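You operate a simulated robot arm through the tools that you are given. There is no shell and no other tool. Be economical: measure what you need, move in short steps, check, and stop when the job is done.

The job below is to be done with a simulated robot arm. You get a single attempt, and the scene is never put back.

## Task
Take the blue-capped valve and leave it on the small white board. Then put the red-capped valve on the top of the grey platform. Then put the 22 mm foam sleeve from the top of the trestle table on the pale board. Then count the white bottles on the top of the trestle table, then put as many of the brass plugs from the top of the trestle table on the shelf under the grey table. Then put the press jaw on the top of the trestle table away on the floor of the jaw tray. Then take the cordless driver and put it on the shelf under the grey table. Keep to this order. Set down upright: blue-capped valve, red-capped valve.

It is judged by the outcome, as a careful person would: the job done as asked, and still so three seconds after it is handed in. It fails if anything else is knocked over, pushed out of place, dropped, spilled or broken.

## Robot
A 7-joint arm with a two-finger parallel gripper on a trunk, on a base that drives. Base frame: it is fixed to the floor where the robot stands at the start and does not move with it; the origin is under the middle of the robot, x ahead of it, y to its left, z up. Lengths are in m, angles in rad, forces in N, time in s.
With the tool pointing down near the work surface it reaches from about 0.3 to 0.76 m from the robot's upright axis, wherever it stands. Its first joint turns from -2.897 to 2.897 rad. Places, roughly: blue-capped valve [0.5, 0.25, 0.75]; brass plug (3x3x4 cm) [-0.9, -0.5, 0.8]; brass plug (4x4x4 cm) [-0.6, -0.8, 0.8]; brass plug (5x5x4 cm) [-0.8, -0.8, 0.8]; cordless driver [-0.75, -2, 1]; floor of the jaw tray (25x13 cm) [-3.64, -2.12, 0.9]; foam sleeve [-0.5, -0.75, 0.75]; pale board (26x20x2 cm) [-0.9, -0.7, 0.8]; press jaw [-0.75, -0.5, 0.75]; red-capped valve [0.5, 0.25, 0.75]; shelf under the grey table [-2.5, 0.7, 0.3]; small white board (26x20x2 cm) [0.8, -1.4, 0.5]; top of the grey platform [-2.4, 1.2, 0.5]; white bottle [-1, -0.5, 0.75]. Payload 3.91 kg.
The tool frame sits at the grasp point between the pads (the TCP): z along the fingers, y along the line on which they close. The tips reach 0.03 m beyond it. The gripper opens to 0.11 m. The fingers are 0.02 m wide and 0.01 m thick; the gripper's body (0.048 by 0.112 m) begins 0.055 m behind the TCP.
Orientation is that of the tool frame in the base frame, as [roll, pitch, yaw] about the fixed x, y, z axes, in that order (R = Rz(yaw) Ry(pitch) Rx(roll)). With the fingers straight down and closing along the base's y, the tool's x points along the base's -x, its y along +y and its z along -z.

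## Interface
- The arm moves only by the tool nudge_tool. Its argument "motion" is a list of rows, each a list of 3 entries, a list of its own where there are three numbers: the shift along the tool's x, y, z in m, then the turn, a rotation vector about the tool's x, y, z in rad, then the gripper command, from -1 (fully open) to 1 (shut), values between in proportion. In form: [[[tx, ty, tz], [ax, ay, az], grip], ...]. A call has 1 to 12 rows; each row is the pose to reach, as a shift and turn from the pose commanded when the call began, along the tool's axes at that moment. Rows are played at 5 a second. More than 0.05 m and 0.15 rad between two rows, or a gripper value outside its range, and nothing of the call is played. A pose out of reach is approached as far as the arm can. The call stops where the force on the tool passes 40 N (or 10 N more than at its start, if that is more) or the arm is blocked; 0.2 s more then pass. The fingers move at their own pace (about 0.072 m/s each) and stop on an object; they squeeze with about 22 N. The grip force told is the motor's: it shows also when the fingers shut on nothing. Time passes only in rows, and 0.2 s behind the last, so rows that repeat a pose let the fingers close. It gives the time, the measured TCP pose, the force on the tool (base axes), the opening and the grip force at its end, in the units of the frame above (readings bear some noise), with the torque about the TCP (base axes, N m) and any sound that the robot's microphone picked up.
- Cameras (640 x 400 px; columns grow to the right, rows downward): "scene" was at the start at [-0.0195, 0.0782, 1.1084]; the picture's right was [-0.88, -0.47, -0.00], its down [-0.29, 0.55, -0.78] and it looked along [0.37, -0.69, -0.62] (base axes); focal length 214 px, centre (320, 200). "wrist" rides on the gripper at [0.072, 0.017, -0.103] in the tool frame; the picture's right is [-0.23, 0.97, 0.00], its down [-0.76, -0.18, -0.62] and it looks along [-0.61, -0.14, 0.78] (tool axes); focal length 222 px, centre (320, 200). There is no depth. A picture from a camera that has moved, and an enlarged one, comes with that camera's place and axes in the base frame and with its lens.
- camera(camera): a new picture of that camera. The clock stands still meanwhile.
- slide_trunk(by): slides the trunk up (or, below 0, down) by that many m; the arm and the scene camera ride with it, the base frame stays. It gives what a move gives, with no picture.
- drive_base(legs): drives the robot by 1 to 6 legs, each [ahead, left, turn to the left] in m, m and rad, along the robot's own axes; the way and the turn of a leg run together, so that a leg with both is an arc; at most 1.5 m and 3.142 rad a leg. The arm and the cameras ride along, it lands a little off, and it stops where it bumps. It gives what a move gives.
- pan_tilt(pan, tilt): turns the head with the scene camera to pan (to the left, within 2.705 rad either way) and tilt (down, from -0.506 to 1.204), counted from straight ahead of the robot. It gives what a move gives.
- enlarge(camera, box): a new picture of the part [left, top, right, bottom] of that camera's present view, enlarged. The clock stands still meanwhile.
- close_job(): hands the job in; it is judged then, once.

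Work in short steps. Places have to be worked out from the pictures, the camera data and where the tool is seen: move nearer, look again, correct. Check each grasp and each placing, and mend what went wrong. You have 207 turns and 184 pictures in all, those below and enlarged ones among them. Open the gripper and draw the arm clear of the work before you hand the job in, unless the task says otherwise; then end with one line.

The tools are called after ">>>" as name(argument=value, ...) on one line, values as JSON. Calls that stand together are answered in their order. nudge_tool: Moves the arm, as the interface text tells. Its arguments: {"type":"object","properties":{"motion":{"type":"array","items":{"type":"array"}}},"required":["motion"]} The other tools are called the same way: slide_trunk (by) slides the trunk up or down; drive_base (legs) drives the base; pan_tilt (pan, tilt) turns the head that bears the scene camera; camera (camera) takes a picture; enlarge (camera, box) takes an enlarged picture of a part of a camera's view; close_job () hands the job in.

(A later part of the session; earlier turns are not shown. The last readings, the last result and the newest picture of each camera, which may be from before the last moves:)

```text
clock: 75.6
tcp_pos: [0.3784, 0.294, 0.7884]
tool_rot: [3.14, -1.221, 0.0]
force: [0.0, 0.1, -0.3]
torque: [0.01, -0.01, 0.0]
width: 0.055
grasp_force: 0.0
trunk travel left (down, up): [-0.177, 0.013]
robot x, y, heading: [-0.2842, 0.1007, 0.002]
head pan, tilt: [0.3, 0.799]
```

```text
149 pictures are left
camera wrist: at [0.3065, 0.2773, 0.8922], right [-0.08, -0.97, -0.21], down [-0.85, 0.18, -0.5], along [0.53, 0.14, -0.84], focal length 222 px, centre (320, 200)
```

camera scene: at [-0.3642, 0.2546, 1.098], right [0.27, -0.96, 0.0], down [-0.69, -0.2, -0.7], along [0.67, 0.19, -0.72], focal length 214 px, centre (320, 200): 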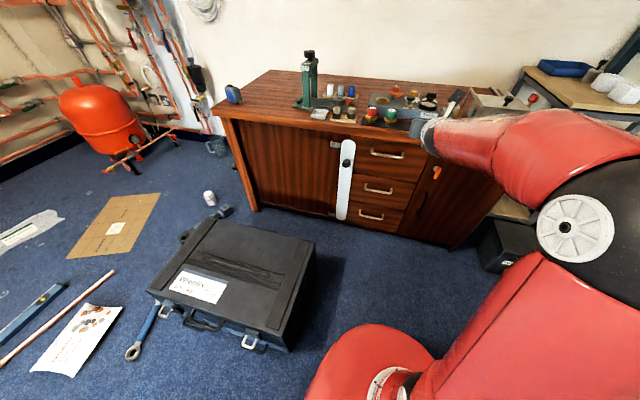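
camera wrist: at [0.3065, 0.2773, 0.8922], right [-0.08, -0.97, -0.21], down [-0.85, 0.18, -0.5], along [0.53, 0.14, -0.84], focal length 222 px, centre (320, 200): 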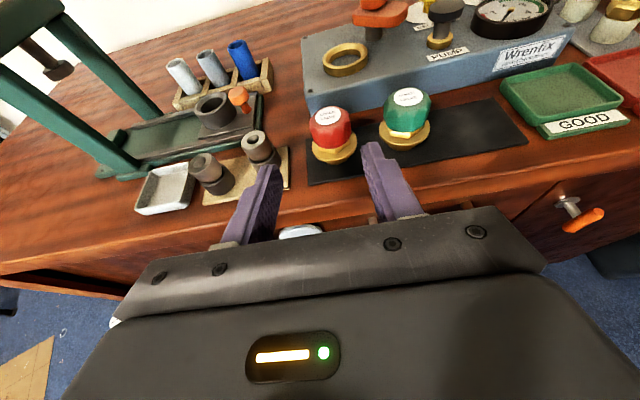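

Red cap at about [0.4655, 0.282]. I lower, align and advance part way.

>>> nudge_tool(motion=[[[-0.0155, 0.006, 0.0056], [0, 0, 0], 0.02], [[-0.031, 0.012, 0.0113], [0, 0, 0], 0.02], [[-0.0225, 0.012, 0.0348], [0, 0, 0], 0.02], [[-0.0139, 0.012, 0.0583], [0, 0, 0], 0.02], [[-0.0139, 0.012, 0.0583], [0, 0, 0], 0.02]])

>>> camera(camera="wrist")

```text
clock: 76.8
tcp_pos: [0.4268, 0.2815, 0.7547]
tool_rot: [3.137, -1.221, 0.003]
force: [-0.1, -0.3, 0.0]
torque: [0.02, 0.0, -0.01]
width: 0.0542
grasp_force: 0.0
trunk travel left (down, up): [-0.177, 0.013]
robot x, y, heading: [-0.2849, 0.1003, 0.004]
head pan, tilt: [0.3, 0.799]
```

```text
148 pictures are left
camera wrist: at [0.3567, 0.2654, 0.8608], right [-0.08, -0.97, -0.21], down [-0.85, 0.18, -0.5], along [0.53, 0.14, -0.84], focal length 222 px, centre (320, 200)
```

wrist: 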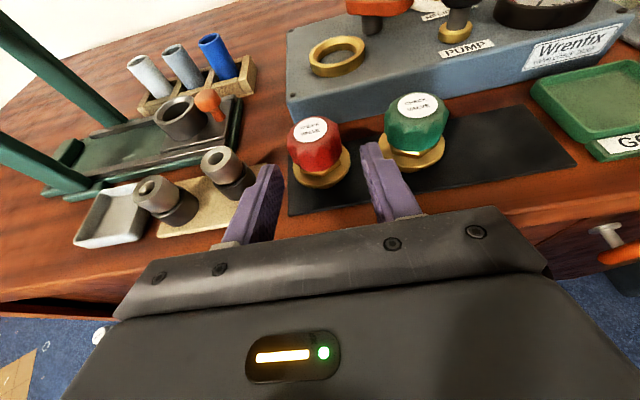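

Aligned within 2 mm. I advance 39 mm and close.

>>> nudge_tool(motion=[[[0.0067, -0.0015, 0.0183], [0, 0, 0], 0.02], [[0.0133, -0.0015, 0.0367], [0, 0, 0], 0.02], [[0.0133, -0.0015, 0.0367], [0, 0, 0], 0.02], [[0.0133, -0.0015, 0.0367], [0, 0, 0], 1], [[0.0133, -0.0015, 0.0367], [0, 0, 0], 1], [[0.0133, -0.0015, 0.0367], [0, 0, 0], 1]])

>>> camera(camera="wrist")

```text
clock: 78.2
tcp_pos: [0.4684, 0.2836, 0.7564]
tool_rot: [3.141, -1.22, 0.0]
force: [0.4, 0.5, -0.2]
torque: [0.08, -0.03, 0.05]
width: 0.0385
grasp_force: 22.2
trunk travel left (down, up): [-0.177, 0.013]
robot x, y, heading: [-0.2873, 0.1019, -0.002]
head pan, tilt: [0.3, 0.799]
```

```text
147 pictures are left
camera wrist: at [0.3964, 0.2674, 0.8609], right [-0.08, -0.97, -0.21], down [-0.85, 0.18, -0.5], along [0.53, 0.14, -0.84], focal length 222 px, centre (320, 200)
```

wrist: 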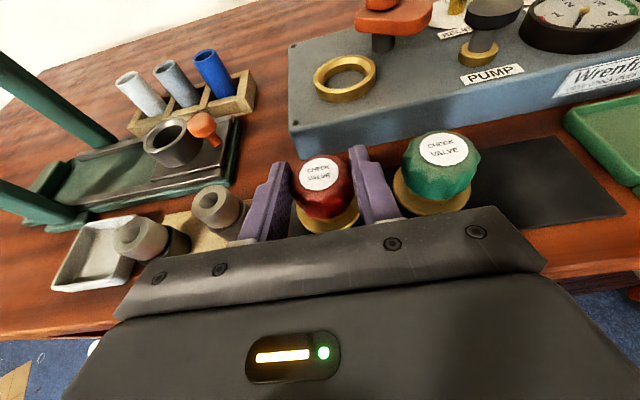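

The red valve is held. I lift it 10 cm, back the base off, then centre the arm.

>>> nudge_tool(motion=[[[0.0235, 0, -0.0086], [0, 0, 0], 1], [[0.047, 0, -0.0171], [0, 0, 0], 1], [[0.094, 0, -0.0342], [0, 0, 0], 1], [[0.094, 0, -0.0342], [0, 0, 0], 1]])

>>> drive_base(legs=[[-0.5, 0, 0]])

>>> nudge_tool(motion=[[[-0.009, 0.045, -0.025], [0, 0, 0], 1], [[-0.018, 0.09, -0.05], [0, 0, 0], 1], [[-0.027, 0.13, -0.075], [0, 0, 0], 1], [[-0.027, 0.16, -0.075], [0, 0, 0], 1]])

>>> camera(camera="wrist")

```text
clock: 79.2
tcp_pos: [0.4685, 0.2833, 0.8563]
tool_rot: [3.141, -1.22, 0.0]
force: [-0.7, 0.2, -1.3]
torque: [-0.02, 0.03, -0.03]
width: 0.0388
grasp_force: 22.0
trunk travel left (down, up): [-0.177, 0.013]
robot x, y, heading: [-0.2847, 0.098, 0.002]
head pan, tilt: [0.3, 0.799]
```

```text
clock: 82.1
tcp_pos: [-0.0234, 0.2844, 0.8559]
tool_rot: [3.141, -1.221, 0.008]
force: [0.0, 0.6, -1.7]
torque: [0.01, 0.03, 0.03]
width: 0.0383
grasp_force: 22.0
trunk travel left (down, up): [-0.177, 0.013]
robot x, y, heading: [-0.7728, 0.0992, 0.005]
head pan, tilt: [0.3, 0.799]
```

```text
refused: row 1 steps farther than a row can; nothing moved
```

```text
146 pictures are left
camera wrist: at [-0.095, 0.2683, 0.9603], right [-0.07, -0.97, -0.21], down [-0.85, 0.17, -0.5], along [0.53, 0.14, -0.84], focal length 222 px, centre (320, 200)
```

wrist: 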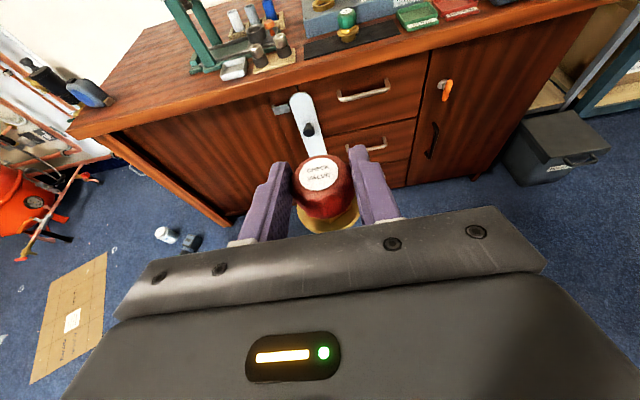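

The valve is held and the cabinet is clear. I centre the arm in smaller steps, then turn half round toward the grey table.

>>> nudge_tool(motion=[[[-0.007, 0.036, -0.02], [0, 0, 0], 1], [[-0.014, 0.072, -0.04], [0, 0, 0], 1], [[-0.021, 0.108, -0.058], [0, 0, 0], 1], [[-0.027, 0.144, -0.075], [0, 0, 0], 1]])

>>> drive_base(legs=[[0, 0, 3.1], [0.4, 0, 0]])

>>> pan_tilt(pan=-0.5, tilt=0.5)

>>> camera(camera="scene")

>>> pan_tilt(pan=0.3, tilt=0.5)

>>> camera(camera="scene")

```text
clock: 83.1
tcp_pos: [-0.1017, 0.1386, 0.8538]
tool_rot: [3.139, -1.22, 0.011]
force: [-0.3, 0.6, -1.5]
torque: [-0.01, 0.02, 0.01]
width: 0.0387
grasp_force: 21.9
trunk travel left (down, up): [-0.177, 0.013]
robot x, y, heading: [-0.777, 0.1016, 0.005]
head pan, tilt: [0.3, 0.799]
```

```text
clock: 92.9
tcp_pos: [-1.8442, 0.0596, 0.854]
tool_rot: [3.138, -1.221, -3.136]
force: [-0.1, 0.4, -1.9]
torque: [-0.04, 0.02, -0.01]
width: 0.0386
grasp_force: 22.0
trunk travel left (down, up): [-0.177, 0.013]
robot x, y, heading: [-1.1697, 0.0998, -3.136]
head pan, tilt: [0.3, 0.799]
```

```text
clock: 94.1
tcp_pos: [-1.8453, 0.0599, 0.854]
tool_rot: [3.14, -1.22, -3.135]
force: [-0.4, 0.5, -1.9]
torque: [0.02, -0.03, -0.02]
width: 0.0385
grasp_force: 22.2
trunk travel left (down, up): [-0.177, 0.013]
robot x, y, heading: [-1.1729, 0.0993, -3.133]
head pan, tilt: [-0.499, 0.499]
```

```text
145 pictures are left
camera scene: at [-1.1907, -0.0121, 1.1239], right [0.47, 0.88, 0.0], down [0.42, -0.23, -0.88], along [-0.77, 0.42, -0.48], focal length 214 px, centre (320, 200)
```

scene: 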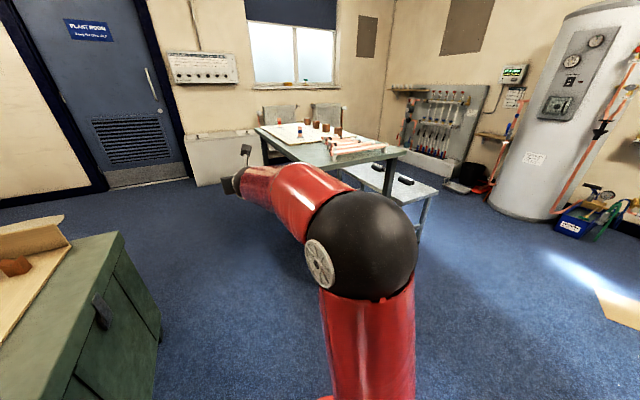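

```text
clock: 95.2
tcp_pos: [-1.8451, 0.0602, 0.8534]
tool_rot: [3.14, -1.219, -3.136]
force: [-0.3, 0.1, -0.2]
torque: [0.01, 0.0, 0.0]
width: 0.0385
grasp_force: 21.3
trunk travel left (down, up): [-0.177, 0.013]
robot x, y, heading: [-1.1705, 0.1007, -3.137]
head pan, tilt: [0.3, 0.499]
```

```text
144 pictures are left
camera scene: at [-1.1974, -0.0824, 1.1239], right [-0.3, 0.95, 0.0], down [0.46, 0.14, -0.88], along [-0.84, -0.26, -0.48], focal length 214 px, centre (320, 200)
```

scene: 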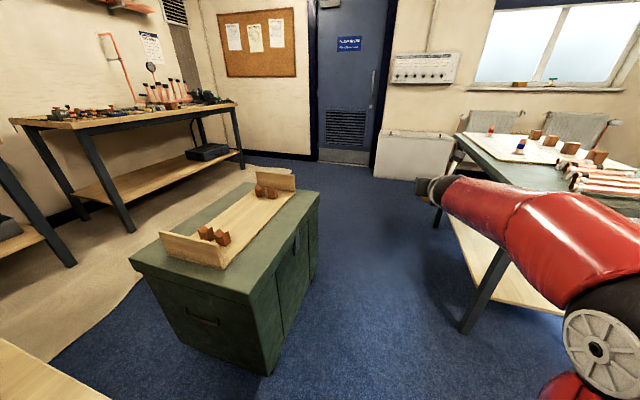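

The platform is the low stool right of the grey table. I shift sideways to face it, keeping well back from the table.

>>> drive_base(legs=[[0.03, -0.95, 0]])

>>> pan_tilt(pan=0.1, tilt=0.6)

>>> camera(camera="scene")

>>> camera(camera="wrist")

```text
clock: 100.2
tcp_pos: [-1.8772, 1.0142, 0.8544]
tool_rot: [3.14, -1.22, 3.135]
force: [0.4, 1.2, -1.5]
torque: [0.0, -0.03, -0.02]
width: 0.0384
grasp_force: 21.5
trunk travel left (down, up): [-0.177, 0.013]
robot x, y, heading: [-1.1993, 1.0508, 3.134]
head pan, tilt: [0.3, 0.499]
```

```text
clock: 100.9
tcp_pos: [-1.8767, 1.0136, 0.8538]
tool_rot: [3.14, -1.221, 3.136]
force: [0.8, -0.2, -2.0]
torque: [0.0, -0.03, 0.0]
width: 0.0386
grasp_force: 21.6
trunk travel left (down, up): [-0.177, 0.013]
robot x, y, heading: [-1.2034, 1.0478, 3.141]
head pan, tilt: [0.099, 0.6]
```

```text
143 pictures are left
camera scene: at [-1.2304, 0.884, 1.1148], right [-0.1, 1.0, 0.0], down [0.56, 0.05, -0.83], along [-0.82, -0.08, -0.56], focal length 214 px, centre (320, 200)
```

scene: 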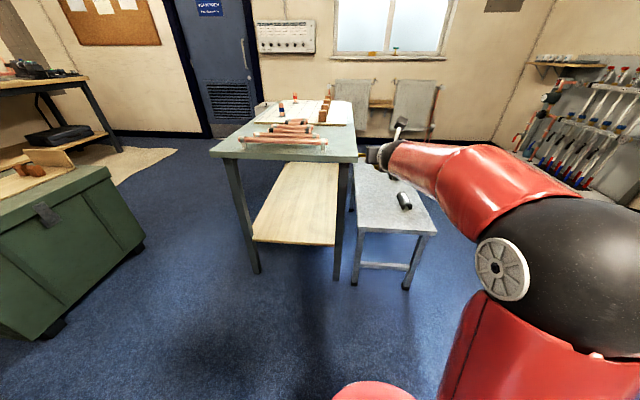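

```text
142 pictures are left
camera wrist: at [-1.8033, 1.0314, 0.9587], right [0.08, 0.97, -0.21], down [0.85, -0.18, -0.5], along [-0.53, -0.14, -0.84], focal length 222 px, centre (320, 200)
```

wrist: 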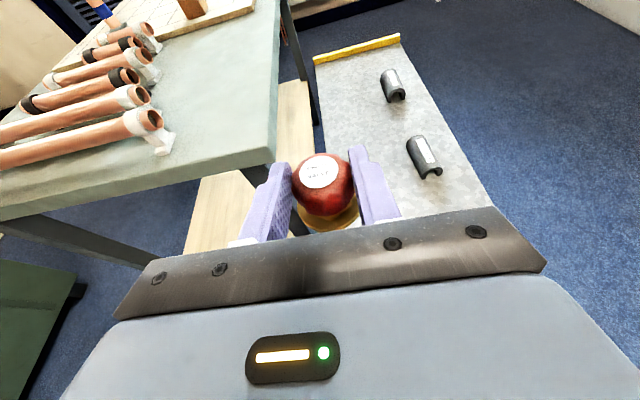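

Platform: x from -1.92 to -2.73, y 0.975–1.31, z≈0.5, with two clips along y≈1.22. I aim for [-2.10, 1.10], shifting sideways, lowering, then going forward.

>>> drive_base(legs=[[0, -0.087, 0]])

>>> slide_trunk(by=-0.177)

>>> nudge_tool(motion=[[[-0.0235, 0, 0.0086], [0, 0, 0], 1], [[-0.047, 0, 0.0171], [0, 0, 0], 1]])

>>> drive_base(legs=[[0.225, 0, 0]])

>>> camera(camera="wrist")

>>> camera(camera="scene")

```text
clock: 102.0
tcp_pos: [-1.8753, 1.1, 0.8535]
tool_rot: [3.14, -1.22, 3.138]
force: [-0.1, 0.1, -1.8]
torque: [0.0, -0.01, 0.0]
width: 0.0388
grasp_force: 22.3
trunk travel left (down, up): [-0.177, 0.013]
robot x, y, heading: [-1.1988, 1.1349, 3.138]
head pan, tilt: [0.099, 0.6]
```

```text
clock: 103.9
tcp_pos: [-1.8761, 1.0991, 0.6762]
tool_rot: [3.139, -1.219, 3.139]
force: [-0.5, -0.2, -2.0]
torque: [0.02, -0.07, -0.04]
width: 0.0385
grasp_force: 22.1
trunk travel left (down, up): [0.0, 0.19]
robot x, y, heading: [-1.2017, 1.1326, 3.142]
head pan, tilt: [0.099, 0.6]
```

```text
clock: 104.5
tcp_pos: [-1.875, 1.101, 0.6264]
tool_rot: [-3.139, -1.219, 3.131]
force: [1.0, -1.1, -1.2]
torque: [0.02, -0.04, -0.03]
width: 0.0386
grasp_force: 22.2
out of reach, approached as far as the arm can: row 1
trunk travel left (down, up): [0.0, 0.19]
robot x, y, heading: [-1.2024, 1.1358, 3.138]
head pan, tilt: [0.099, 0.6]
```

```text
clock: 106.2
tcp_pos: [-2.0972, 1.0999, 0.6272]
tool_rot: [3.139, -1.221, 3.14]
force: [-1.0, 0.3, -2.4]
torque: [-0.01, -0.01, -0.02]
width: 0.0385
grasp_force: 22.2
trunk travel left (down, up): [0.0, 0.19]
robot x, y, heading: [-1.4212, 1.1314, 3.136]
head pan, tilt: [0.099, 0.6]
```

```text
141 pictures are left
camera wrist: at [-2.025, 1.1161, 0.7314], right [0.08, 0.97, -0.21], down [0.85, -0.18, -0.5], along [-0.53, -0.14, -0.84], focal length 222 px, centre (320, 200)
```

wrist: 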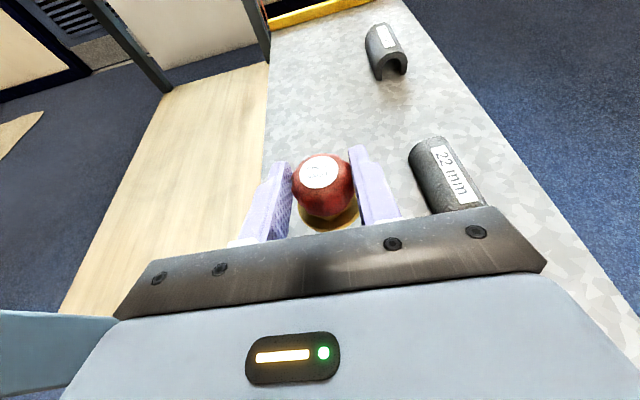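

```text
140 pictures are left
camera scene: at [-1.452, 0.9699, 0.9378], right [-0.1, 1.0, 0.0], down [0.56, 0.05, -0.82], along [-0.82, -0.08, -0.57], focal length 214 px, centre (320, 200)
```

scene: 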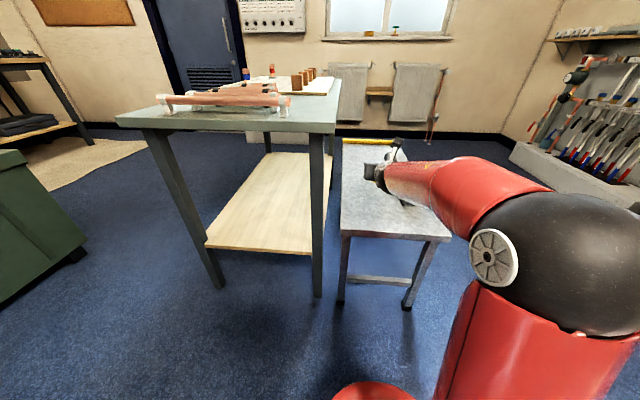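

Position is good, clear of the sleeves on the platform. I lower 4.5 cm, then creep.

>>> nudge_tool(motion=[[[-0.0212, 0, 0.0077], [0, 0, 0], 1], [[-0.0423, 0, 0.0154], [0, 0, 0], 1], [[-0.047, 0, 0.0171], [0, 0, 0], 1], [[-0.047, 0, 0.0171], [0, 0, 0], 1]])

>>> enlarge(camera="wrist", box=[220, 100, 420, 225])

```text
clock: 107.2
tcp_pos: [-2.0974, 1.0996, 0.5756]
tool_rot: [3.141, -1.221, 3.138]
force: [0.1, 0.4, -1.5]
torque: [0.03, 0.01, 0.04]
width: 0.0389
grasp_force: 22.1
trunk travel left (down, up): [0.0, 0.19]
robot x, y, heading: [-1.427, 1.1326, 3.139]
head pan, tilt: [0.099, 0.6]
```

```text
3.20 times, centred on (320, 162) of wrist
camera zoom: at [-2.025, 1.1164, 0.6809], right [0.08, 0.97, -0.21], down [0.85, -0.18, -0.5], along [-0.53, -0.14, -0.84], focal length 711 px, centre (320, 320)
```

zoom: 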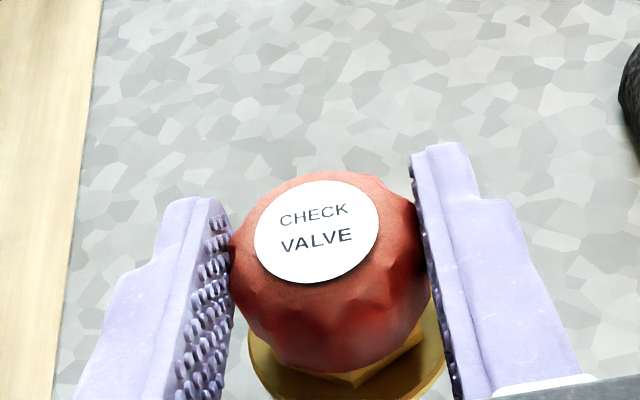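

No contact yet, so I creep down another 9 mm.

>>> nudge_tool(motion=[[[-0.0042, 0, 0.0015], [0, 0, 0], 1], [[-0.0085, 0, 0.0031], [0, 0, 0], 1], [[-0.0085, 0, 0.0031], [0, 0, 0], 1]])

```text
clock: 108.0
tcp_pos: [-2.0988, 1.0996, 0.5683]
tool_rot: [3.139, -1.22, 3.14]
force: [0.2, 0.3, -1.7]
torque: [0.03, -0.03, 0.0]
width: 0.0387
grasp_force: 21.9
trunk travel left (down, up): [0.0, 0.19]
robot x, y, heading: [-1.4245, 1.1311, 3.141]
head pan, tilt: [0.099, 0.6]
```

Still free; I go down 8 mm more.

>>> nudge_tool(motion=[[[-0.0038, 0, 0.0014], [0, 0, 0], 1], [[-0.0075, 0, 0.0027], [0, 0, 0], 1], [[-0.0075, 0, 0.0027], [0, 0, 0], 1]])

```text
clock: 108.8
tcp_pos: [-2.0983, 1.0987, 0.5582]
tool_rot: [3.139, -1.221, 3.139]
force: [-0.5, 1.0, -1.1]
torque: [-0.02, -0.02, 0.01]
width: 0.0387
grasp_force: 21.8
trunk travel left (down, up): [0.0, 0.19]
robot x, y, heading: [-1.4242, 1.1334, 3.136]
head pan, tilt: [0.099, 0.6]
```

Still free; another 8 mm.

>>> nudge_tool(motion=[[[-0.0038, 0, 0.0014], [0, 0, 0], 1], [[-0.0075, 0, 0.0027], [0, 0, 0], 1], [[-0.0075, 0, 0.0027], [0, 0, 0], 1]])

>>> enlarge(camera="wrist", box=[220, 100, 420, 225])

```text
clock: 109.6
tcp_pos: [-2.0971, 1.0997, 0.5513]
tool_rot: [3.138, -1.222, 3.139]
force: [-0.5, 0.1, -1.6]
torque: [-0.01, -0.03, 0.01]
width: 0.0385
grasp_force: 22.6
trunk travel left (down, up): [0.0, 0.19]
robot x, y, heading: [-1.4251, 1.1319, 3.142]
head pan, tilt: [0.099, 0.6]
```

```text
3.20 times, centred on (320, 162) of wrist
camera zoom: at [-2.0249, 1.1165, 0.656], right [0.08, 0.97, -0.21], down [0.85, -0.18, -0.5], along [-0.53, -0.14, -0.84], focal length 711 px, centre (320, 320)
```

zoom: 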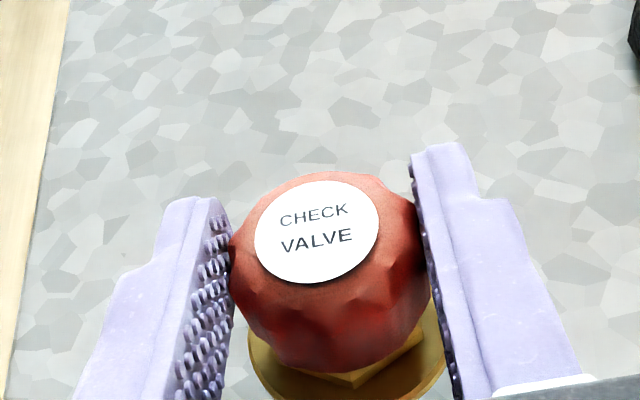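

Parallax of the platform edge suggests its top at z≈0.475–0.48, so about 2 cm remain. I lower 1 cm and keep creeping.

>>> nudge_tool(motion=[[[-0.0047, 0, 0.0017], [0, 0, 0], 1], [[-0.0094, 0, 0.0034], [0, 0, 0], 1], [[-0.0094, 0, 0.0034], [0, 0, 0], 1]])

>>> nudge_tool(motion=[[[-0.0028, 0, 0.001], [0, 0, 0], 1], [[-0.0028, 0, 0.001], [0, 0, 0], 1]])

>>> nudge_tool(motion=[[[-0.0028, 0, 0.001], [0, 0, 0], 1], [[-0.0028, 0, 0.001], [0, 0, 0], 1]])

```text
clock: 110.4
tcp_pos: [-2.0979, 1.0998, 0.5407]
tool_rot: [3.141, -1.22, 3.139]
force: [-0.4, -0.2, -1.2]
torque: [0.03, -0.01, -0.01]
width: 0.0387
grasp_force: 21.9
trunk travel left (down, up): [0.0, 0.19]
robot x, y, heading: [-1.4263, 1.1316, 3.14]
head pan, tilt: [0.099, 0.6]
```

```text
clock: 111.0
tcp_pos: [-2.0973, 1.0993, 0.5374]
tool_rot: [3.141, -1.219, 3.139]
force: [-1.0, 0.0, -1.4]
torque: [-0.03, -0.01, 0.01]
width: 0.0386
grasp_force: 21.8
trunk travel left (down, up): [0.0, 0.19]
robot x, y, heading: [-1.4256, 1.1311, 3.144]
head pan, tilt: [0.099, 0.6]
```

```text
clock: 111.6
tcp_pos: [-2.0988, 1.1, 0.5359]
tool_rot: [3.139, -1.22, 3.139]
force: [-0.2, -0.1, -2.6]
torque: [0.0, -0.03, 0.02]
width: 0.0384
grasp_force: 22.4
trunk travel left (down, up): [0.0, 0.19]
robot x, y, heading: [-1.423, 1.1351, 3.13]
head pan, tilt: [0.099, 0.6]
```

Still free. I continue with 3 mm creeps.

>>> nudge_tool(motion=[[[-0.0028, 0, 0.001], [0, 0, 0], 1], [[-0.0028, 0, 0.001], [0, 0, 0], 1]])

>>> nudge_tool(motion=[[[-0.0028, 0, 0.001], [0, 0, 0], 1], [[-0.0028, 0, 0.001], [0, 0, 0], 1]])

>>> nudge_tool(motion=[[[-0.0028, 0, 0.001], [0, 0, 0], 1], [[-0.0028, 0, 0.001], [0, 0, 0], 1]])

>>> camera(camera="wrist")

```text
clock: 112.2
tcp_pos: [-2.0963, 1.0995, 0.5341]
tool_rot: [3.14, -1.223, 3.14]
force: [0.8, 0.0, 3.8]
torque: [0.02, -0.04, -0.01]
width: 0.0385
grasp_force: 21.8
trunk travel left (down, up): [0.0, 0.19]
robot x, y, heading: [-1.4238, 1.1309, 3.142]
head pan, tilt: [0.099, 0.6]
```

```text
clock: 112.8
tcp_pos: [-2.0988, 1.0995, 0.5331]
tool_rot: [3.137, -1.229, -3.141]
force: [-0.9, 2.0, 19.6]
torque: [-0.05, 0.1, -0.01]
width: 0.0383
grasp_force: 21.8
trunk travel left (down, up): [0.0, 0.19]
robot x, y, heading: [-1.4206, 1.1288, 3.143]
head pan, tilt: [0.099, 0.6]
```

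```text
clock: 113.4
tcp_pos: [-2.0968, 1.0989, 0.5276]
tool_rot: [3.14, -1.226, 3.141]
force: [-4.4, 0.5, 20.5]
torque: [-0.14, 0.46, -0.01]
width: 0.0386
grasp_force: 21.8
trunk travel left (down, up): [0.0, 0.19]
robot x, y, heading: [-1.4227, 1.1344, 3.139]
head pan, tilt: [0.099, 0.6]
```

```text
137 pictures are left
camera wrist: at [-2.0245, 1.1162, 0.6326], right [0.08, 0.97, -0.21], down [0.84, -0.18, -0.5], along [-0.53, -0.14, -0.84], focal length 222 px, centre (320, 200)
```

wrist: 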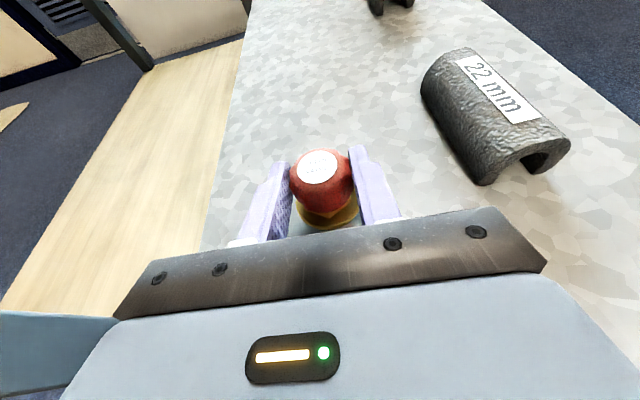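

Contact was at z≈0.534. I raise 5 mm to take off the load, then open to 60 mm.

>>> nudge_tool(motion=[[[0.0055, 0, -0.002], [0, 0, 0], 1], [[0.0055, 0, -0.002], [0, 0, 0], 1]])

>>> nudge_tool(motion=[[[0, 0, 0], [0, 0, 0], 0.25], [[0, 0, 0], [0, 0, 0], 0.1], [[0, 0, 0], [0, 0, 0], -0.09], [[0, 0, 0], [0, 0, 0], -0.09], [[0, 0, 0], [0, 0, 0], -0.09]])

>>> camera(camera="wrist")

```text
clock: 114.0
tcp_pos: [-2.0973, 1.0979, 0.5306]
tool_rot: [-3.141, -1.215, 3.137]
force: [-0.8, 0.4, -1.1]
torque: [-0.01, 0.01, 0.0]
width: 0.0387
grasp_force: 22.1
trunk travel left (down, up): [0.0, 0.19]
robot x, y, heading: [-1.4251, 1.132, 3.141]
head pan, tilt: [0.099, 0.6]
```

```text
clock: 115.2
tcp_pos: [-2.098, 1.0991, 0.5323]
tool_rot: [3.14, -1.222, 3.139]
force: [-1.0, 0.2, -0.2]
torque: [0.02, 0.01, -0.01]
width: 0.0601
grasp_force: 0.2
trunk travel left (down, up): [0.0, 0.19]
robot x, y, heading: [-1.4222, 1.1346, 3.141]
head pan, tilt: [0.099, 0.6]
```

```text
136 pictures are left
camera wrist: at [-2.0249, 1.1162, 0.6372], right [0.08, 0.97, -0.21], down [0.85, -0.18, -0.5], along [-0.53, -0.14, -0.84], focal length 222 px, centre (320, 200)
```

wrist: 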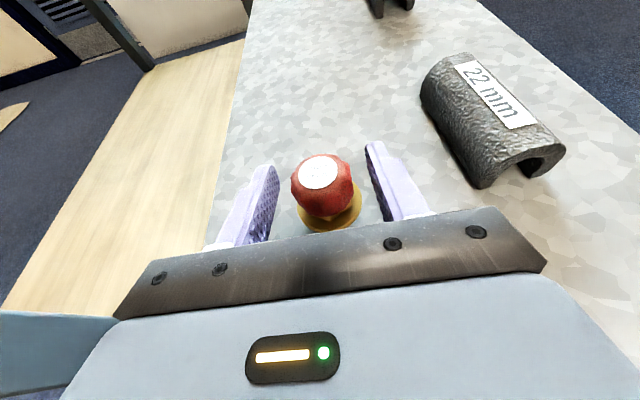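

The red valve stands on the platform. I raise the fingers clear, back off, and study the shelf under the grey table.

>>> nudge_tool(motion=[[[0.0235, 0, -0.0086], [0, 0, 0], -0.09], [[0.047, 0, -0.0171], [0, 0, 0], -0.09], [[0.07, 0, -0.0257], [0, 0, 0], -0.09]])

>>> drive_base(legs=[[-0.35, 0, 0]])

>>> pan_tilt(pan=0.35, tilt=0.6)

>>> camera(camera="scene")

>>> camera(camera="wrist")

```text
clock: 116.0
tcp_pos: [-2.0973, 1.0988, 0.6085]
tool_rot: [3.138, -1.221, 3.14]
force: [0.1, 0.3, 0.3]
torque: [-0.05, 0.01, 0.03]
width: 0.0599
grasp_force: 0.1
trunk travel left (down, up): [0.0, 0.19]
robot x, y, heading: [-1.4229, 1.1348, 3.136]
head pan, tilt: [0.099, 0.6]
```

```text
clock: 118.0
tcp_pos: [-1.8022, 1.0988, 0.6077]
tool_rot: [3.139, -1.222, 3.139]
force: [-0.3, 0.0, 1.0]
torque: [-0.01, 0.01, 0.01]
width: 0.06
grasp_force: 0.1
trunk travel left (down, up): [0.0, 0.19]
robot x, y, heading: [-1.1287, 1.1297, 3.141]
head pan, tilt: [0.099, 0.6]
stopped in leg 1: the robot was blocked; the commanded pose is now the measured one
```

```text
clock: 118.8
tcp_pos: [-1.801, 1.0981, 0.6078]
tool_rot: [3.139, -1.219, 3.137]
force: [-0.1, -1.1, 0.6]
torque: [-0.02, -0.01, -0.03]
width: 0.0598
grasp_force: 0.1
trunk travel left (down, up): [0.0, 0.19]
robot x, y, heading: [-1.1286, 1.135, 3.138]
head pan, tilt: [0.351, 0.6]
```

```text
135 pictures are left
camera scene: at [-1.1518, 0.9476, 0.9378], right [-0.34, 0.94, 0.0], down [0.53, 0.19, -0.82], along [-0.78, -0.28, -0.57], focal length 214 px, centre (320, 200)
```

scene: 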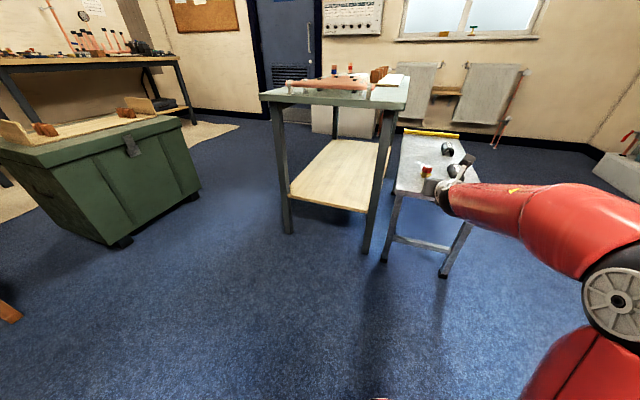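

```text
134 pictures are left
camera wrist: at [-1.7296, 1.1158, 0.7123], right [0.08, 0.97, -0.21], down [0.85, -0.18, -0.5], along [-0.53, -0.14, -0.84], focal length 222 px, centre (320, 200)
```

wrist: 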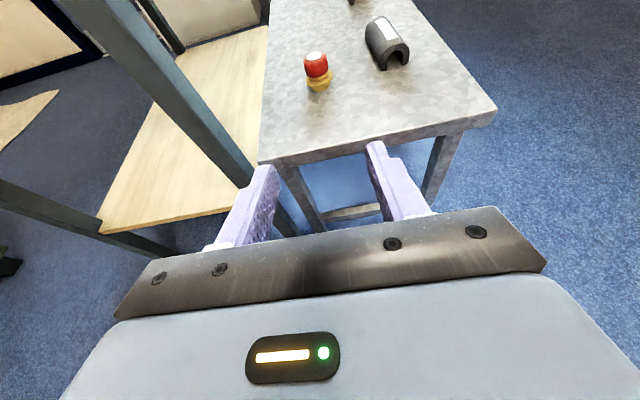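

The robot bumped something behind it, maybe the green cylinder on the floor. I move off forward slightly and look back.

>>> drive_base(legs=[[0.05, 0.0, 0]])

>>> pan_tilt(pan=2.7, tilt=0.9)

>>> camera(camera="scene")

>>> pan_tilt(pan=-2.5, tilt=0.9)

>>> camera(camera="scene")

```text
clock: 119.7
tcp_pos: [-1.853, 1.0997, 0.6076]
tool_rot: [3.141, -1.22, 3.139]
force: [-0.3, 0.2, 0.5]
torque: [-0.01, 0.01, 0.0]
width: 0.0601
grasp_force: 0.1
trunk travel left (down, up): [0.0, 0.19]
robot x, y, heading: [-1.1744, 1.1285, 3.138]
head pan, tilt: [0.351, 0.6]
```

```text
clock: 121.9
tcp_pos: [-1.8525, 1.0985, 0.6079]
tool_rot: [3.139, -1.221, 3.139]
force: [-0.1, 0.1, -0.3]
torque: [-0.02, 0.01, -0.04]
width: 0.0599
grasp_force: 0.0
trunk travel left (down, up): [0.0, 0.19]
robot x, y, heading: [-1.1829, 1.1327, 3.141]
head pan, tilt: [2.7, 0.901]
```

```text
133 pictures are left
camera scene: at [-1.0504, 0.9454, 0.913], right [-0.43, -0.9, 0.0], down [-0.71, 0.34, -0.62], along [0.56, -0.27, -0.78], focal length 214 px, centre (320, 200)
```

scene: 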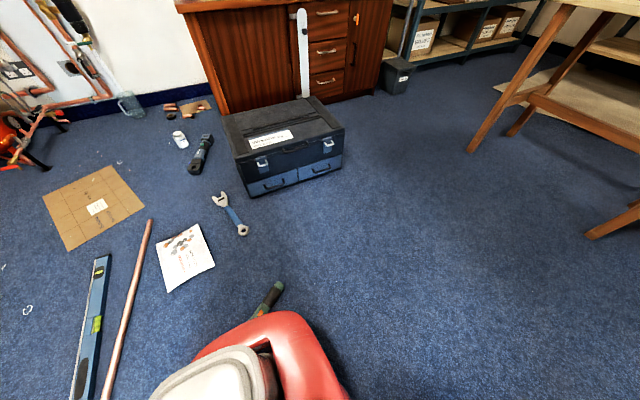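

```text
clock: 126.0
tcp_pos: [-1.8516, 1.0983, 0.6079]
tool_rot: [3.141, -1.221, 3.14]
force: [-0.6, -0.1, -0.5]
torque: [0.0, -0.02, -0.03]
width: 0.0599
grasp_force: 0.1
trunk travel left (down, up): [0.0, 0.19]
robot x, y, heading: [-1.1779, 1.1306, 3.143]
head pan, tilt: [-2.499, 0.901]
```

```text
132 pictures are left
camera scene: at [-1.058, 1.023, 0.913], right [0.6, -0.8, 0.0], down [-0.63, -0.47, -0.62], along [0.5, 0.37, -0.78], focal length 214 px, centre (320, 200)
```

scene: 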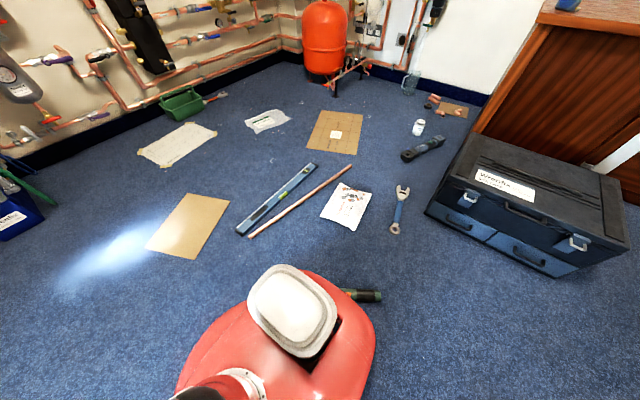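

The green torch-like item lies where it first was (ends near [-0.74, 0.97] and [-0.9, 1.2]), so the bump only stopped me. The shelf is at z≈0.30, its open end at x≈-2.03 between legs at y 0.41 and 0.905. I now go to the trestle table.

>>> slide_trunk(by=0.177)

>>> drive_base(legs=[[0, 0.3, 0], [-0.2, 0.45, 0], [0, 0, 1.57]])

>>> pan_tilt(pan=0.2, tilt=0.6)

>>> camera(camera="scene")

>>> camera(camera="wrist")

```text
clock: 127.9
tcp_pos: [-1.8529, 1.0981, 0.785]
tool_rot: [3.141, -1.221, 3.139]
force: [0.0, -0.7, -0.3]
torque: [-0.02, -0.01, 0.01]
width: 0.0601
grasp_force: 0.2
trunk travel left (down, up): [-0.177, 0.013]
robot x, y, heading: [-1.1786, 1.131, 3.139]
head pan, tilt: [-2.499, 0.901]
```

```text
clock: 136.3
tcp_pos: [-0.961, -0.3001, 0.7845]
tool_rot: [3.139, -1.223, -1.589]
force: [-0.1, -0.1, 0.0]
torque: [-0.02, 0.02, 0.03]
width: 0.0598
grasp_force: 0.0
trunk travel left (down, up): [-0.177, 0.013]
robot x, y, heading: [-0.9799, 0.3759, -1.589]
head pan, tilt: [-2.499, 0.901]
```

```text
clock: 138.7
tcp_pos: [-0.9608, -0.2985, 0.7856]
tool_rot: [3.139, -1.223, -1.589]
force: [0.0, 0.2, -0.3]
torque: [0.0, 0.02, 0.03]
width: 0.0601
grasp_force: 0.1
trunk travel left (down, up): [-0.177, 0.013]
robot x, y, heading: [-0.9829, 0.3742, -1.592]
head pan, tilt: [0.201, 0.6]
```

```text
131 pictures are left
camera scene: at [-0.8119, 0.345, 1.1148], right [-0.98, -0.18, 0.0], down [-0.1, 0.56, -0.82], along [0.15, -0.81, -0.57], focal length 214 px, centre (320, 200)
```

scene: 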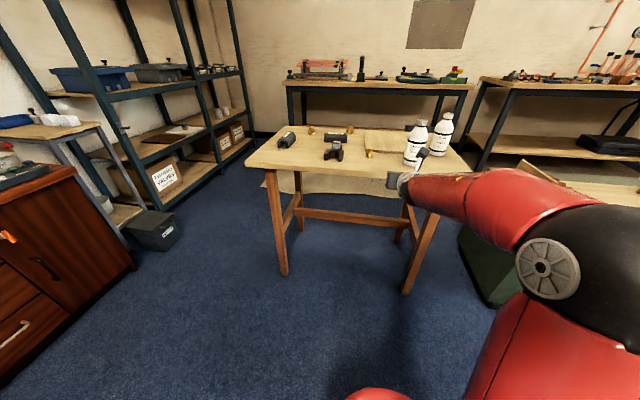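

```text
130 pictures are left
camera wrist: at [-0.976, -0.2267, 0.8893], right [-0.97, 0.1, -0.21], down [0.19, 0.84, -0.5], along [0.13, -0.53, -0.84], focal length 222 px, centre (320, 200)
```

wrist: 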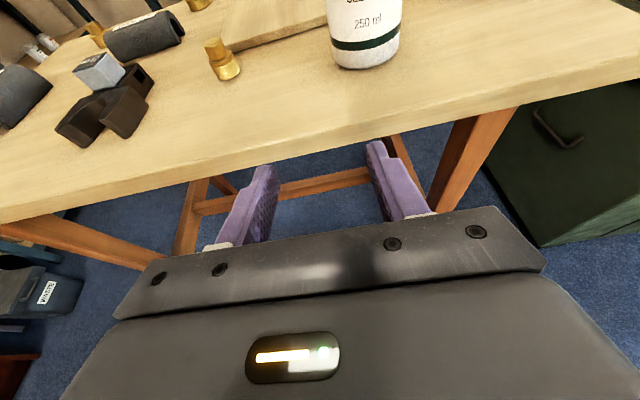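

The trestle top is in view. I enlarge it to identify the sleeves, plugs and bottles.

>>> enlarge(camera="scene", box=[240, 90, 480, 240])

```text
2.67 times, centred on (360, 165) of scene
camera zoom: at [-0.8119, 0.345, 1.1148], right [-0.98, -0.18, 0.0], down [-0.1, 0.56, -0.82], along [0.15, -0.81, -0.57], focal length 572 px, centre (213, 293)
```

zoom: 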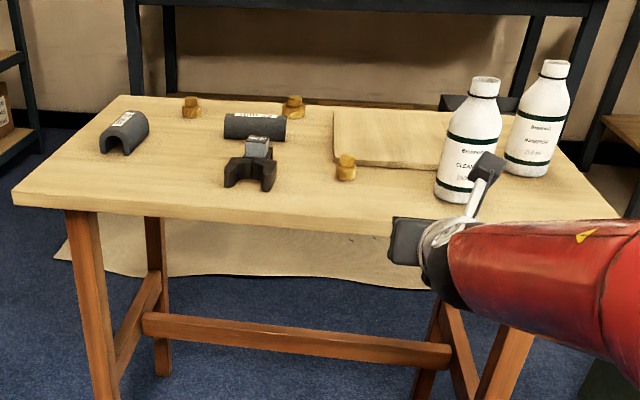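

I zoom on the two sleeves' labels.

>>> enlarge(camera="scene", box=[272, 122, 304, 142])

>>> enlarge(camera="scene", box=[320, 120, 360, 145])

```text
16.00 times, centred on (288, 132) of scene
camera zoom: at [-0.8119, 0.345, 1.1148], right [-0.98, -0.18, 0.0], down [-0.1, 0.56, -0.82], along [0.15, -0.81, -0.57], focal length 3432 px, centre (832, 1288)
```

zoom: 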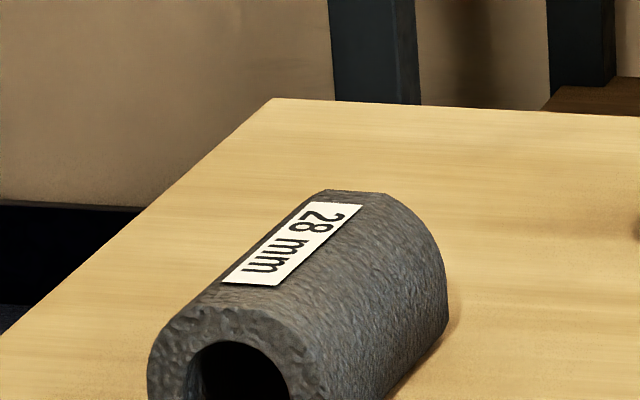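

```text
16.00 times, centred on (340, 132) of scene
camera zoom: at [-0.8119, 0.345, 1.1148], right [-0.98, -0.18, 0.0], down [-0.1, 0.56, -0.82], along [0.15, -0.81, -0.57], focal length 3432 px, centre (0, 1280)
```

zoom: 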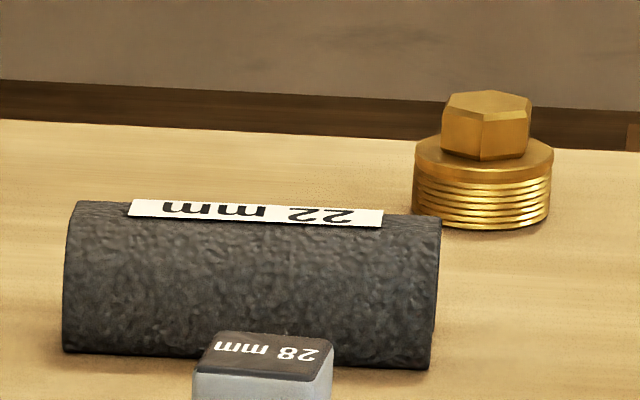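

Clear: the rear sleeve is the 22 mm one at about [-0.70, -0.71], axis along x, and there are two bottles visible. I raise the arm, bring the tool vertical, and turn it to close along base y.

>>> nudge_tool(motion=[[[0.0116, 0, -0.0219], [0, -0.1358, 0], -0.09], [[0.0232, 0, -0.0438], [0, -0.2716, 0], -0.09], [[0.0348, 0, -0.0657], [0, -0.4073, 0], -0.09], [[0.0464, 0, -0.0876], [0, -0.5431, 0], -0.09], [[0.058, 0, -0.1095], [0, -0.6789, 0], -0.09], [[0.0696, 0, -0.1314], [0, -0.8147, 0], -0.09], [[0.0812, 0, -0.1533], [0, -0.9504, 0], -0.09], [[0.0928, 0, -0.1752], [0, -1.0862, 0], -0.09], [[0.104, 0, -0.197], [0, -1.222, 0], -0.09]])

>>> nudge_tool(motion=[[[0, 0, 0], [0, 0, 0.143], -1], [[0, 0, 0], [0, 0, 0.286], -1], [[0, 0, 0], [0, 0, 0.429], -1], [[0, 0, 0], [0, 0, 0.572], -1], [[0, 0, 0], [0, 0, 0.715], -1], [[0, 0, 0], [0, 0, 0.858], -1], [[0, 0, 0], [0, 0, 1.0], -1], [[0, 0, 0], [0, 0, 1.143], -1], [[0, 0, 0], [0, 0, 1.286], -1], [[0, 0, 0], [0, 0, 1.429], -1], [[0, 0, 0], [0, 0, 1.55], -1]])

>>> camera(camera="scene")

```text
clock: 140.7
tcp_pos: [-0.9591, -0.1583, 0.9436]
tool_rot: [3.141, -0.065, -1.593]
force: [-0.5, -0.2, -0.8]
torque: [-0.01, -0.04, 0.03]
width: 0.0601
grasp_force: 0.0
out of reach, approached as far as the arm can: row 1, 2, 9
trunk travel left (down, up): [-0.177, 0.013]
robot x, y, heading: [-0.9805, 0.3744, -1.587]
head pan, tilt: [0.201, 0.6]
```

```text
clock: 143.1
tcp_pos: [-0.9586, -0.1594, 0.9416]
tool_rot: [-3.073, -0.002, 3.139]
force: [-0.1, -0.7, 0.6]
torque: [-0.01, 0.02, -0.03]
width: 0.1098
grasp_force: 0.1
trunk travel left (down, up): [-0.177, 0.013]
robot x, y, heading: [-0.982, 0.3767, -1.59]
head pan, tilt: [0.201, 0.6]
```

```text
126 pictures are left
camera scene: at [-0.8118, 0.345, 1.1148], right [-0.98, -0.18, 0.0], down [-0.1, 0.56, -0.82], along [0.15, -0.81, -0.57], focal length 214 px, centre (320, 200)
```

scene: 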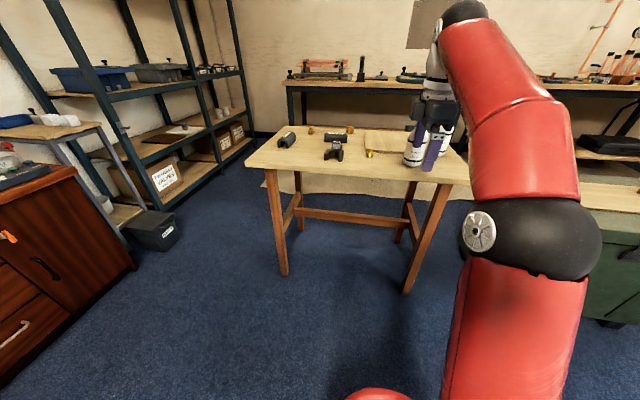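

I straighten the residual tilt and drive to about [-0.64, -0.02], staying left of the bottles.

>>> nudge_tool(motion=[[[0, 0, 0], [-0.0685, 0, 0], -1], [[0, 0, 0], [-0.0685, 0, 0], -1]])

>>> drive_base(legs=[[0.1, 0.34, 0.02], [0.29, 0, 0]])

>>> camera(camera="wrist")

>>> camera(camera="scene")

```text
clock: 143.7
tcp_pos: [-0.9581, -0.1589, 0.94]
tool_rot: [-3.076, -0.002, -3.141]
force: [-0.3, 1.1, 0.2]
torque: [-0.02, -0.01, 0.01]
width: 0.1102
grasp_force: 0.0
out of reach, approached as far as the arm can: row 1, 2
trunk travel left (down, up): [-0.177, 0.013]
robot x, y, heading: [-0.9815, 0.3719, -1.588]
head pan, tilt: [0.201, 0.6]
```

```text
clock: 147.5
tcp_pos: [-0.6145, -0.5414, 0.941]
tool_rot: [-3.076, -0.002, -3.125]
force: [-0.3, -0.4, 0.1]
torque: [-0.01, 0.0, 0.0]
width: 0.11
grasp_force: 0.1
trunk travel left (down, up): [-0.177, 0.013]
robot x, y, heading: [-0.6474, -0.0085, -1.574]
head pan, tilt: [0.201, 0.6]
```

```text
125 pictures are left
camera wrist: at [-0.6857, -0.5173, 1.044], right [0.21, 0.98, -0.07], down [0.77, -0.12, 0.63], along [0.61, -0.18, -0.77], focal length 222 px, centre (320, 200)
```

wrist: 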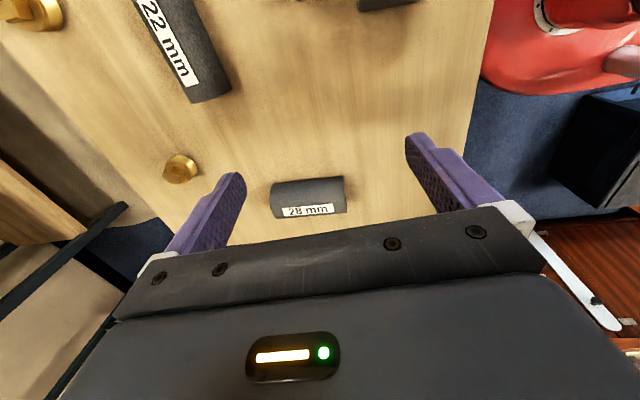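

```text
124 pictures are left
camera scene: at [-0.4757, -0.0344, 1.1148], right [-0.98, -0.2, 0.0], down [-0.11, 0.55, -0.82], along [0.16, -0.81, -0.57], focal length 214 px, centre (320, 200)
```

scene: 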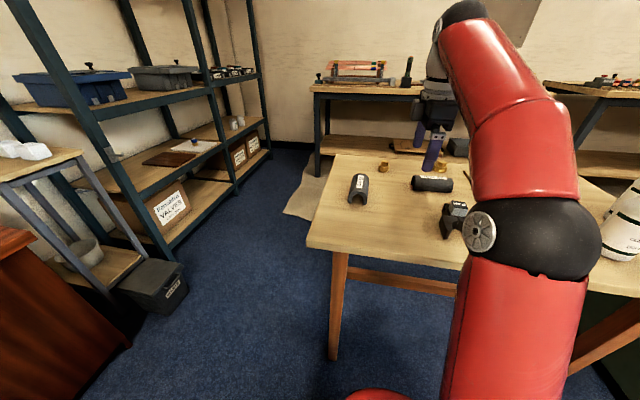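

The 22 mm sleeve's centre is near [-0.702, -0.675, 0.775]. I move over it at about z 0.88 and straighten the tool.

>>> nudge_tool(motion=[[[0.022, -0.032, 0.0172], [-0.016, 0, 0], -0.6], [[0.044, -0.065, 0.0344], [-0.033, 0, 0], -0.6], [[0.066, -0.098, 0.0515], [-0.049, 0, 0], -0.6], [[0.0875, -0.13, 0.0687], [-0.0655, 0, 0], -0.6], [[0.0875, -0.13, 0.0687], [-0.0655, 0, 0], -0.6]])

>>> camera(camera="wrist")

>>> enlarge(camera="scene", box=[360, 90, 520, 190])

```text
clock: 148.7
tcp_pos: [-0.6952, -0.6332, 0.8619]
tool_rot: [-3.14, -0.002, -3.122]
force: [-0.3, -0.8, -0.8]
torque: [0.02, 0.0, -0.05]
width: 0.088
grasp_force: 0.0
out of reach, approached as far as the arm can: row 2, 3, 4, 5
trunk travel left (down, up): [-0.177, 0.013]
robot x, y, heading: [-0.653, -0.0073, -1.572]
head pan, tilt: [0.201, 0.6]
```

```text
123 pictures are left
camera wrist: at [-0.7674, -0.6161, 0.9662], right [0.21, 0.98, 0.0], down [0.77, -0.16, 0.62], along [0.61, -0.13, -0.78], focal length 222 px, centre (320, 200)
```

wrist: 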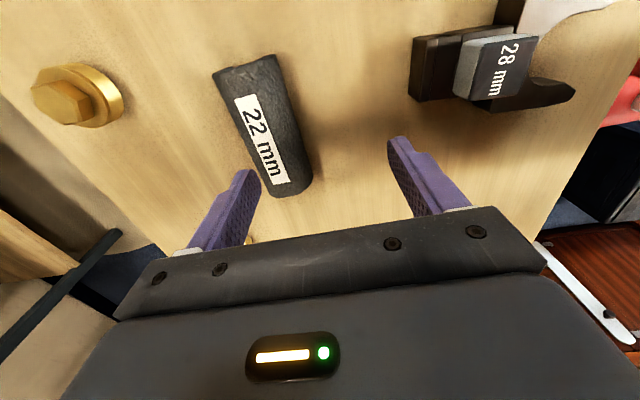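

```text
4.00 times, centred on (440, 140) of scene
camera zoom: at [-0.4758, -0.0351, 1.1148], right [-0.98, -0.2, 0.0], down [-0.11, 0.55, -0.82], along [0.16, -0.81, -0.57], focal length 858 px, centre (-160, 440)
```

zoom: 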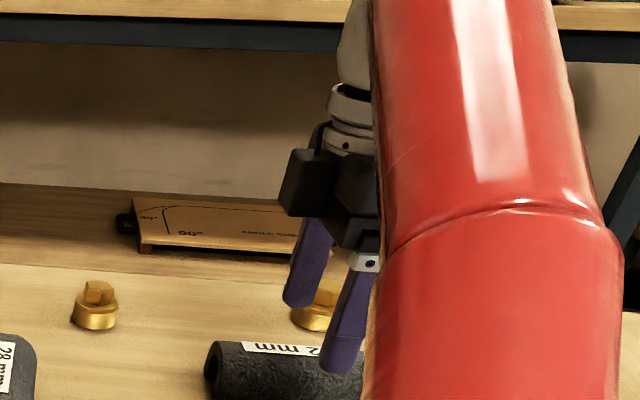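

The arm stopped a little short, so I drive 4 cm closer to get the TCP over the sleeve's axis at y≈-0.675.

>>> drive_base(legs=[[0.042, 0, 0]])

>>> nudge_tool(motion=[[[0.003, 0, 0.02], [0, 0, 0], -0.45], [[0.003, 0, 0.04], [0, 0, 0], -0.45], [[0.003, 0, 0.04], [0, 0, 0], -0.45]])

>>> camera(camera="wrist")

```text
clock: 149.6
tcp_pos: [-0.6949, -0.6734, 0.8624]
tool_rot: [-3.138, -0.001, -3.121]
force: [-0.8, 0.2, -0.2]
torque: [0.03, -0.02, -0.01]
width: 0.088
grasp_force: 0.1
trunk travel left (down, up): [-0.177, 0.013]
robot x, y, heading: [-0.6468, -0.0482, -1.571]
head pan, tilt: [0.201, 0.6]
```

```text
clock: 150.4
tcp_pos: [-0.6975, -0.6729, 0.8243]
tool_rot: [-3.138, -0.002, -3.123]
force: [0.2, -0.2, 0.8]
torque: [0.0, 0.02, 0.0]
width: 0.08
grasp_force: 0.0
trunk travel left (down, up): [-0.177, 0.013]
robot x, y, heading: [-0.6488, -0.0533, -1.57]
head pan, tilt: [0.201, 0.6]
```

```text
121 pictures are left
camera wrist: at [-0.7702, -0.6567, 0.9284], right [0.21, 0.98, 0.0], down [0.77, -0.16, 0.62], along [0.61, -0.13, -0.78], focal length 222 px, centre (320, 200)
```

wrist: 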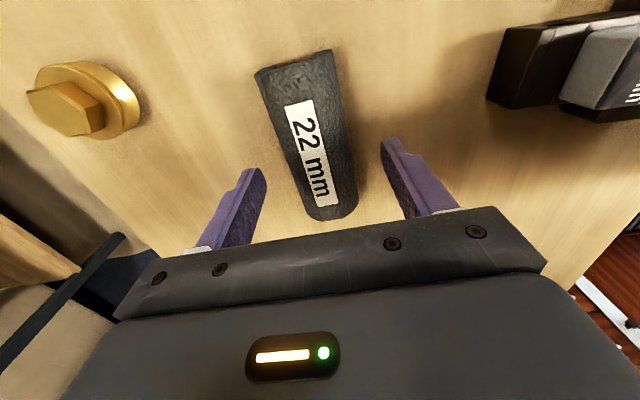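

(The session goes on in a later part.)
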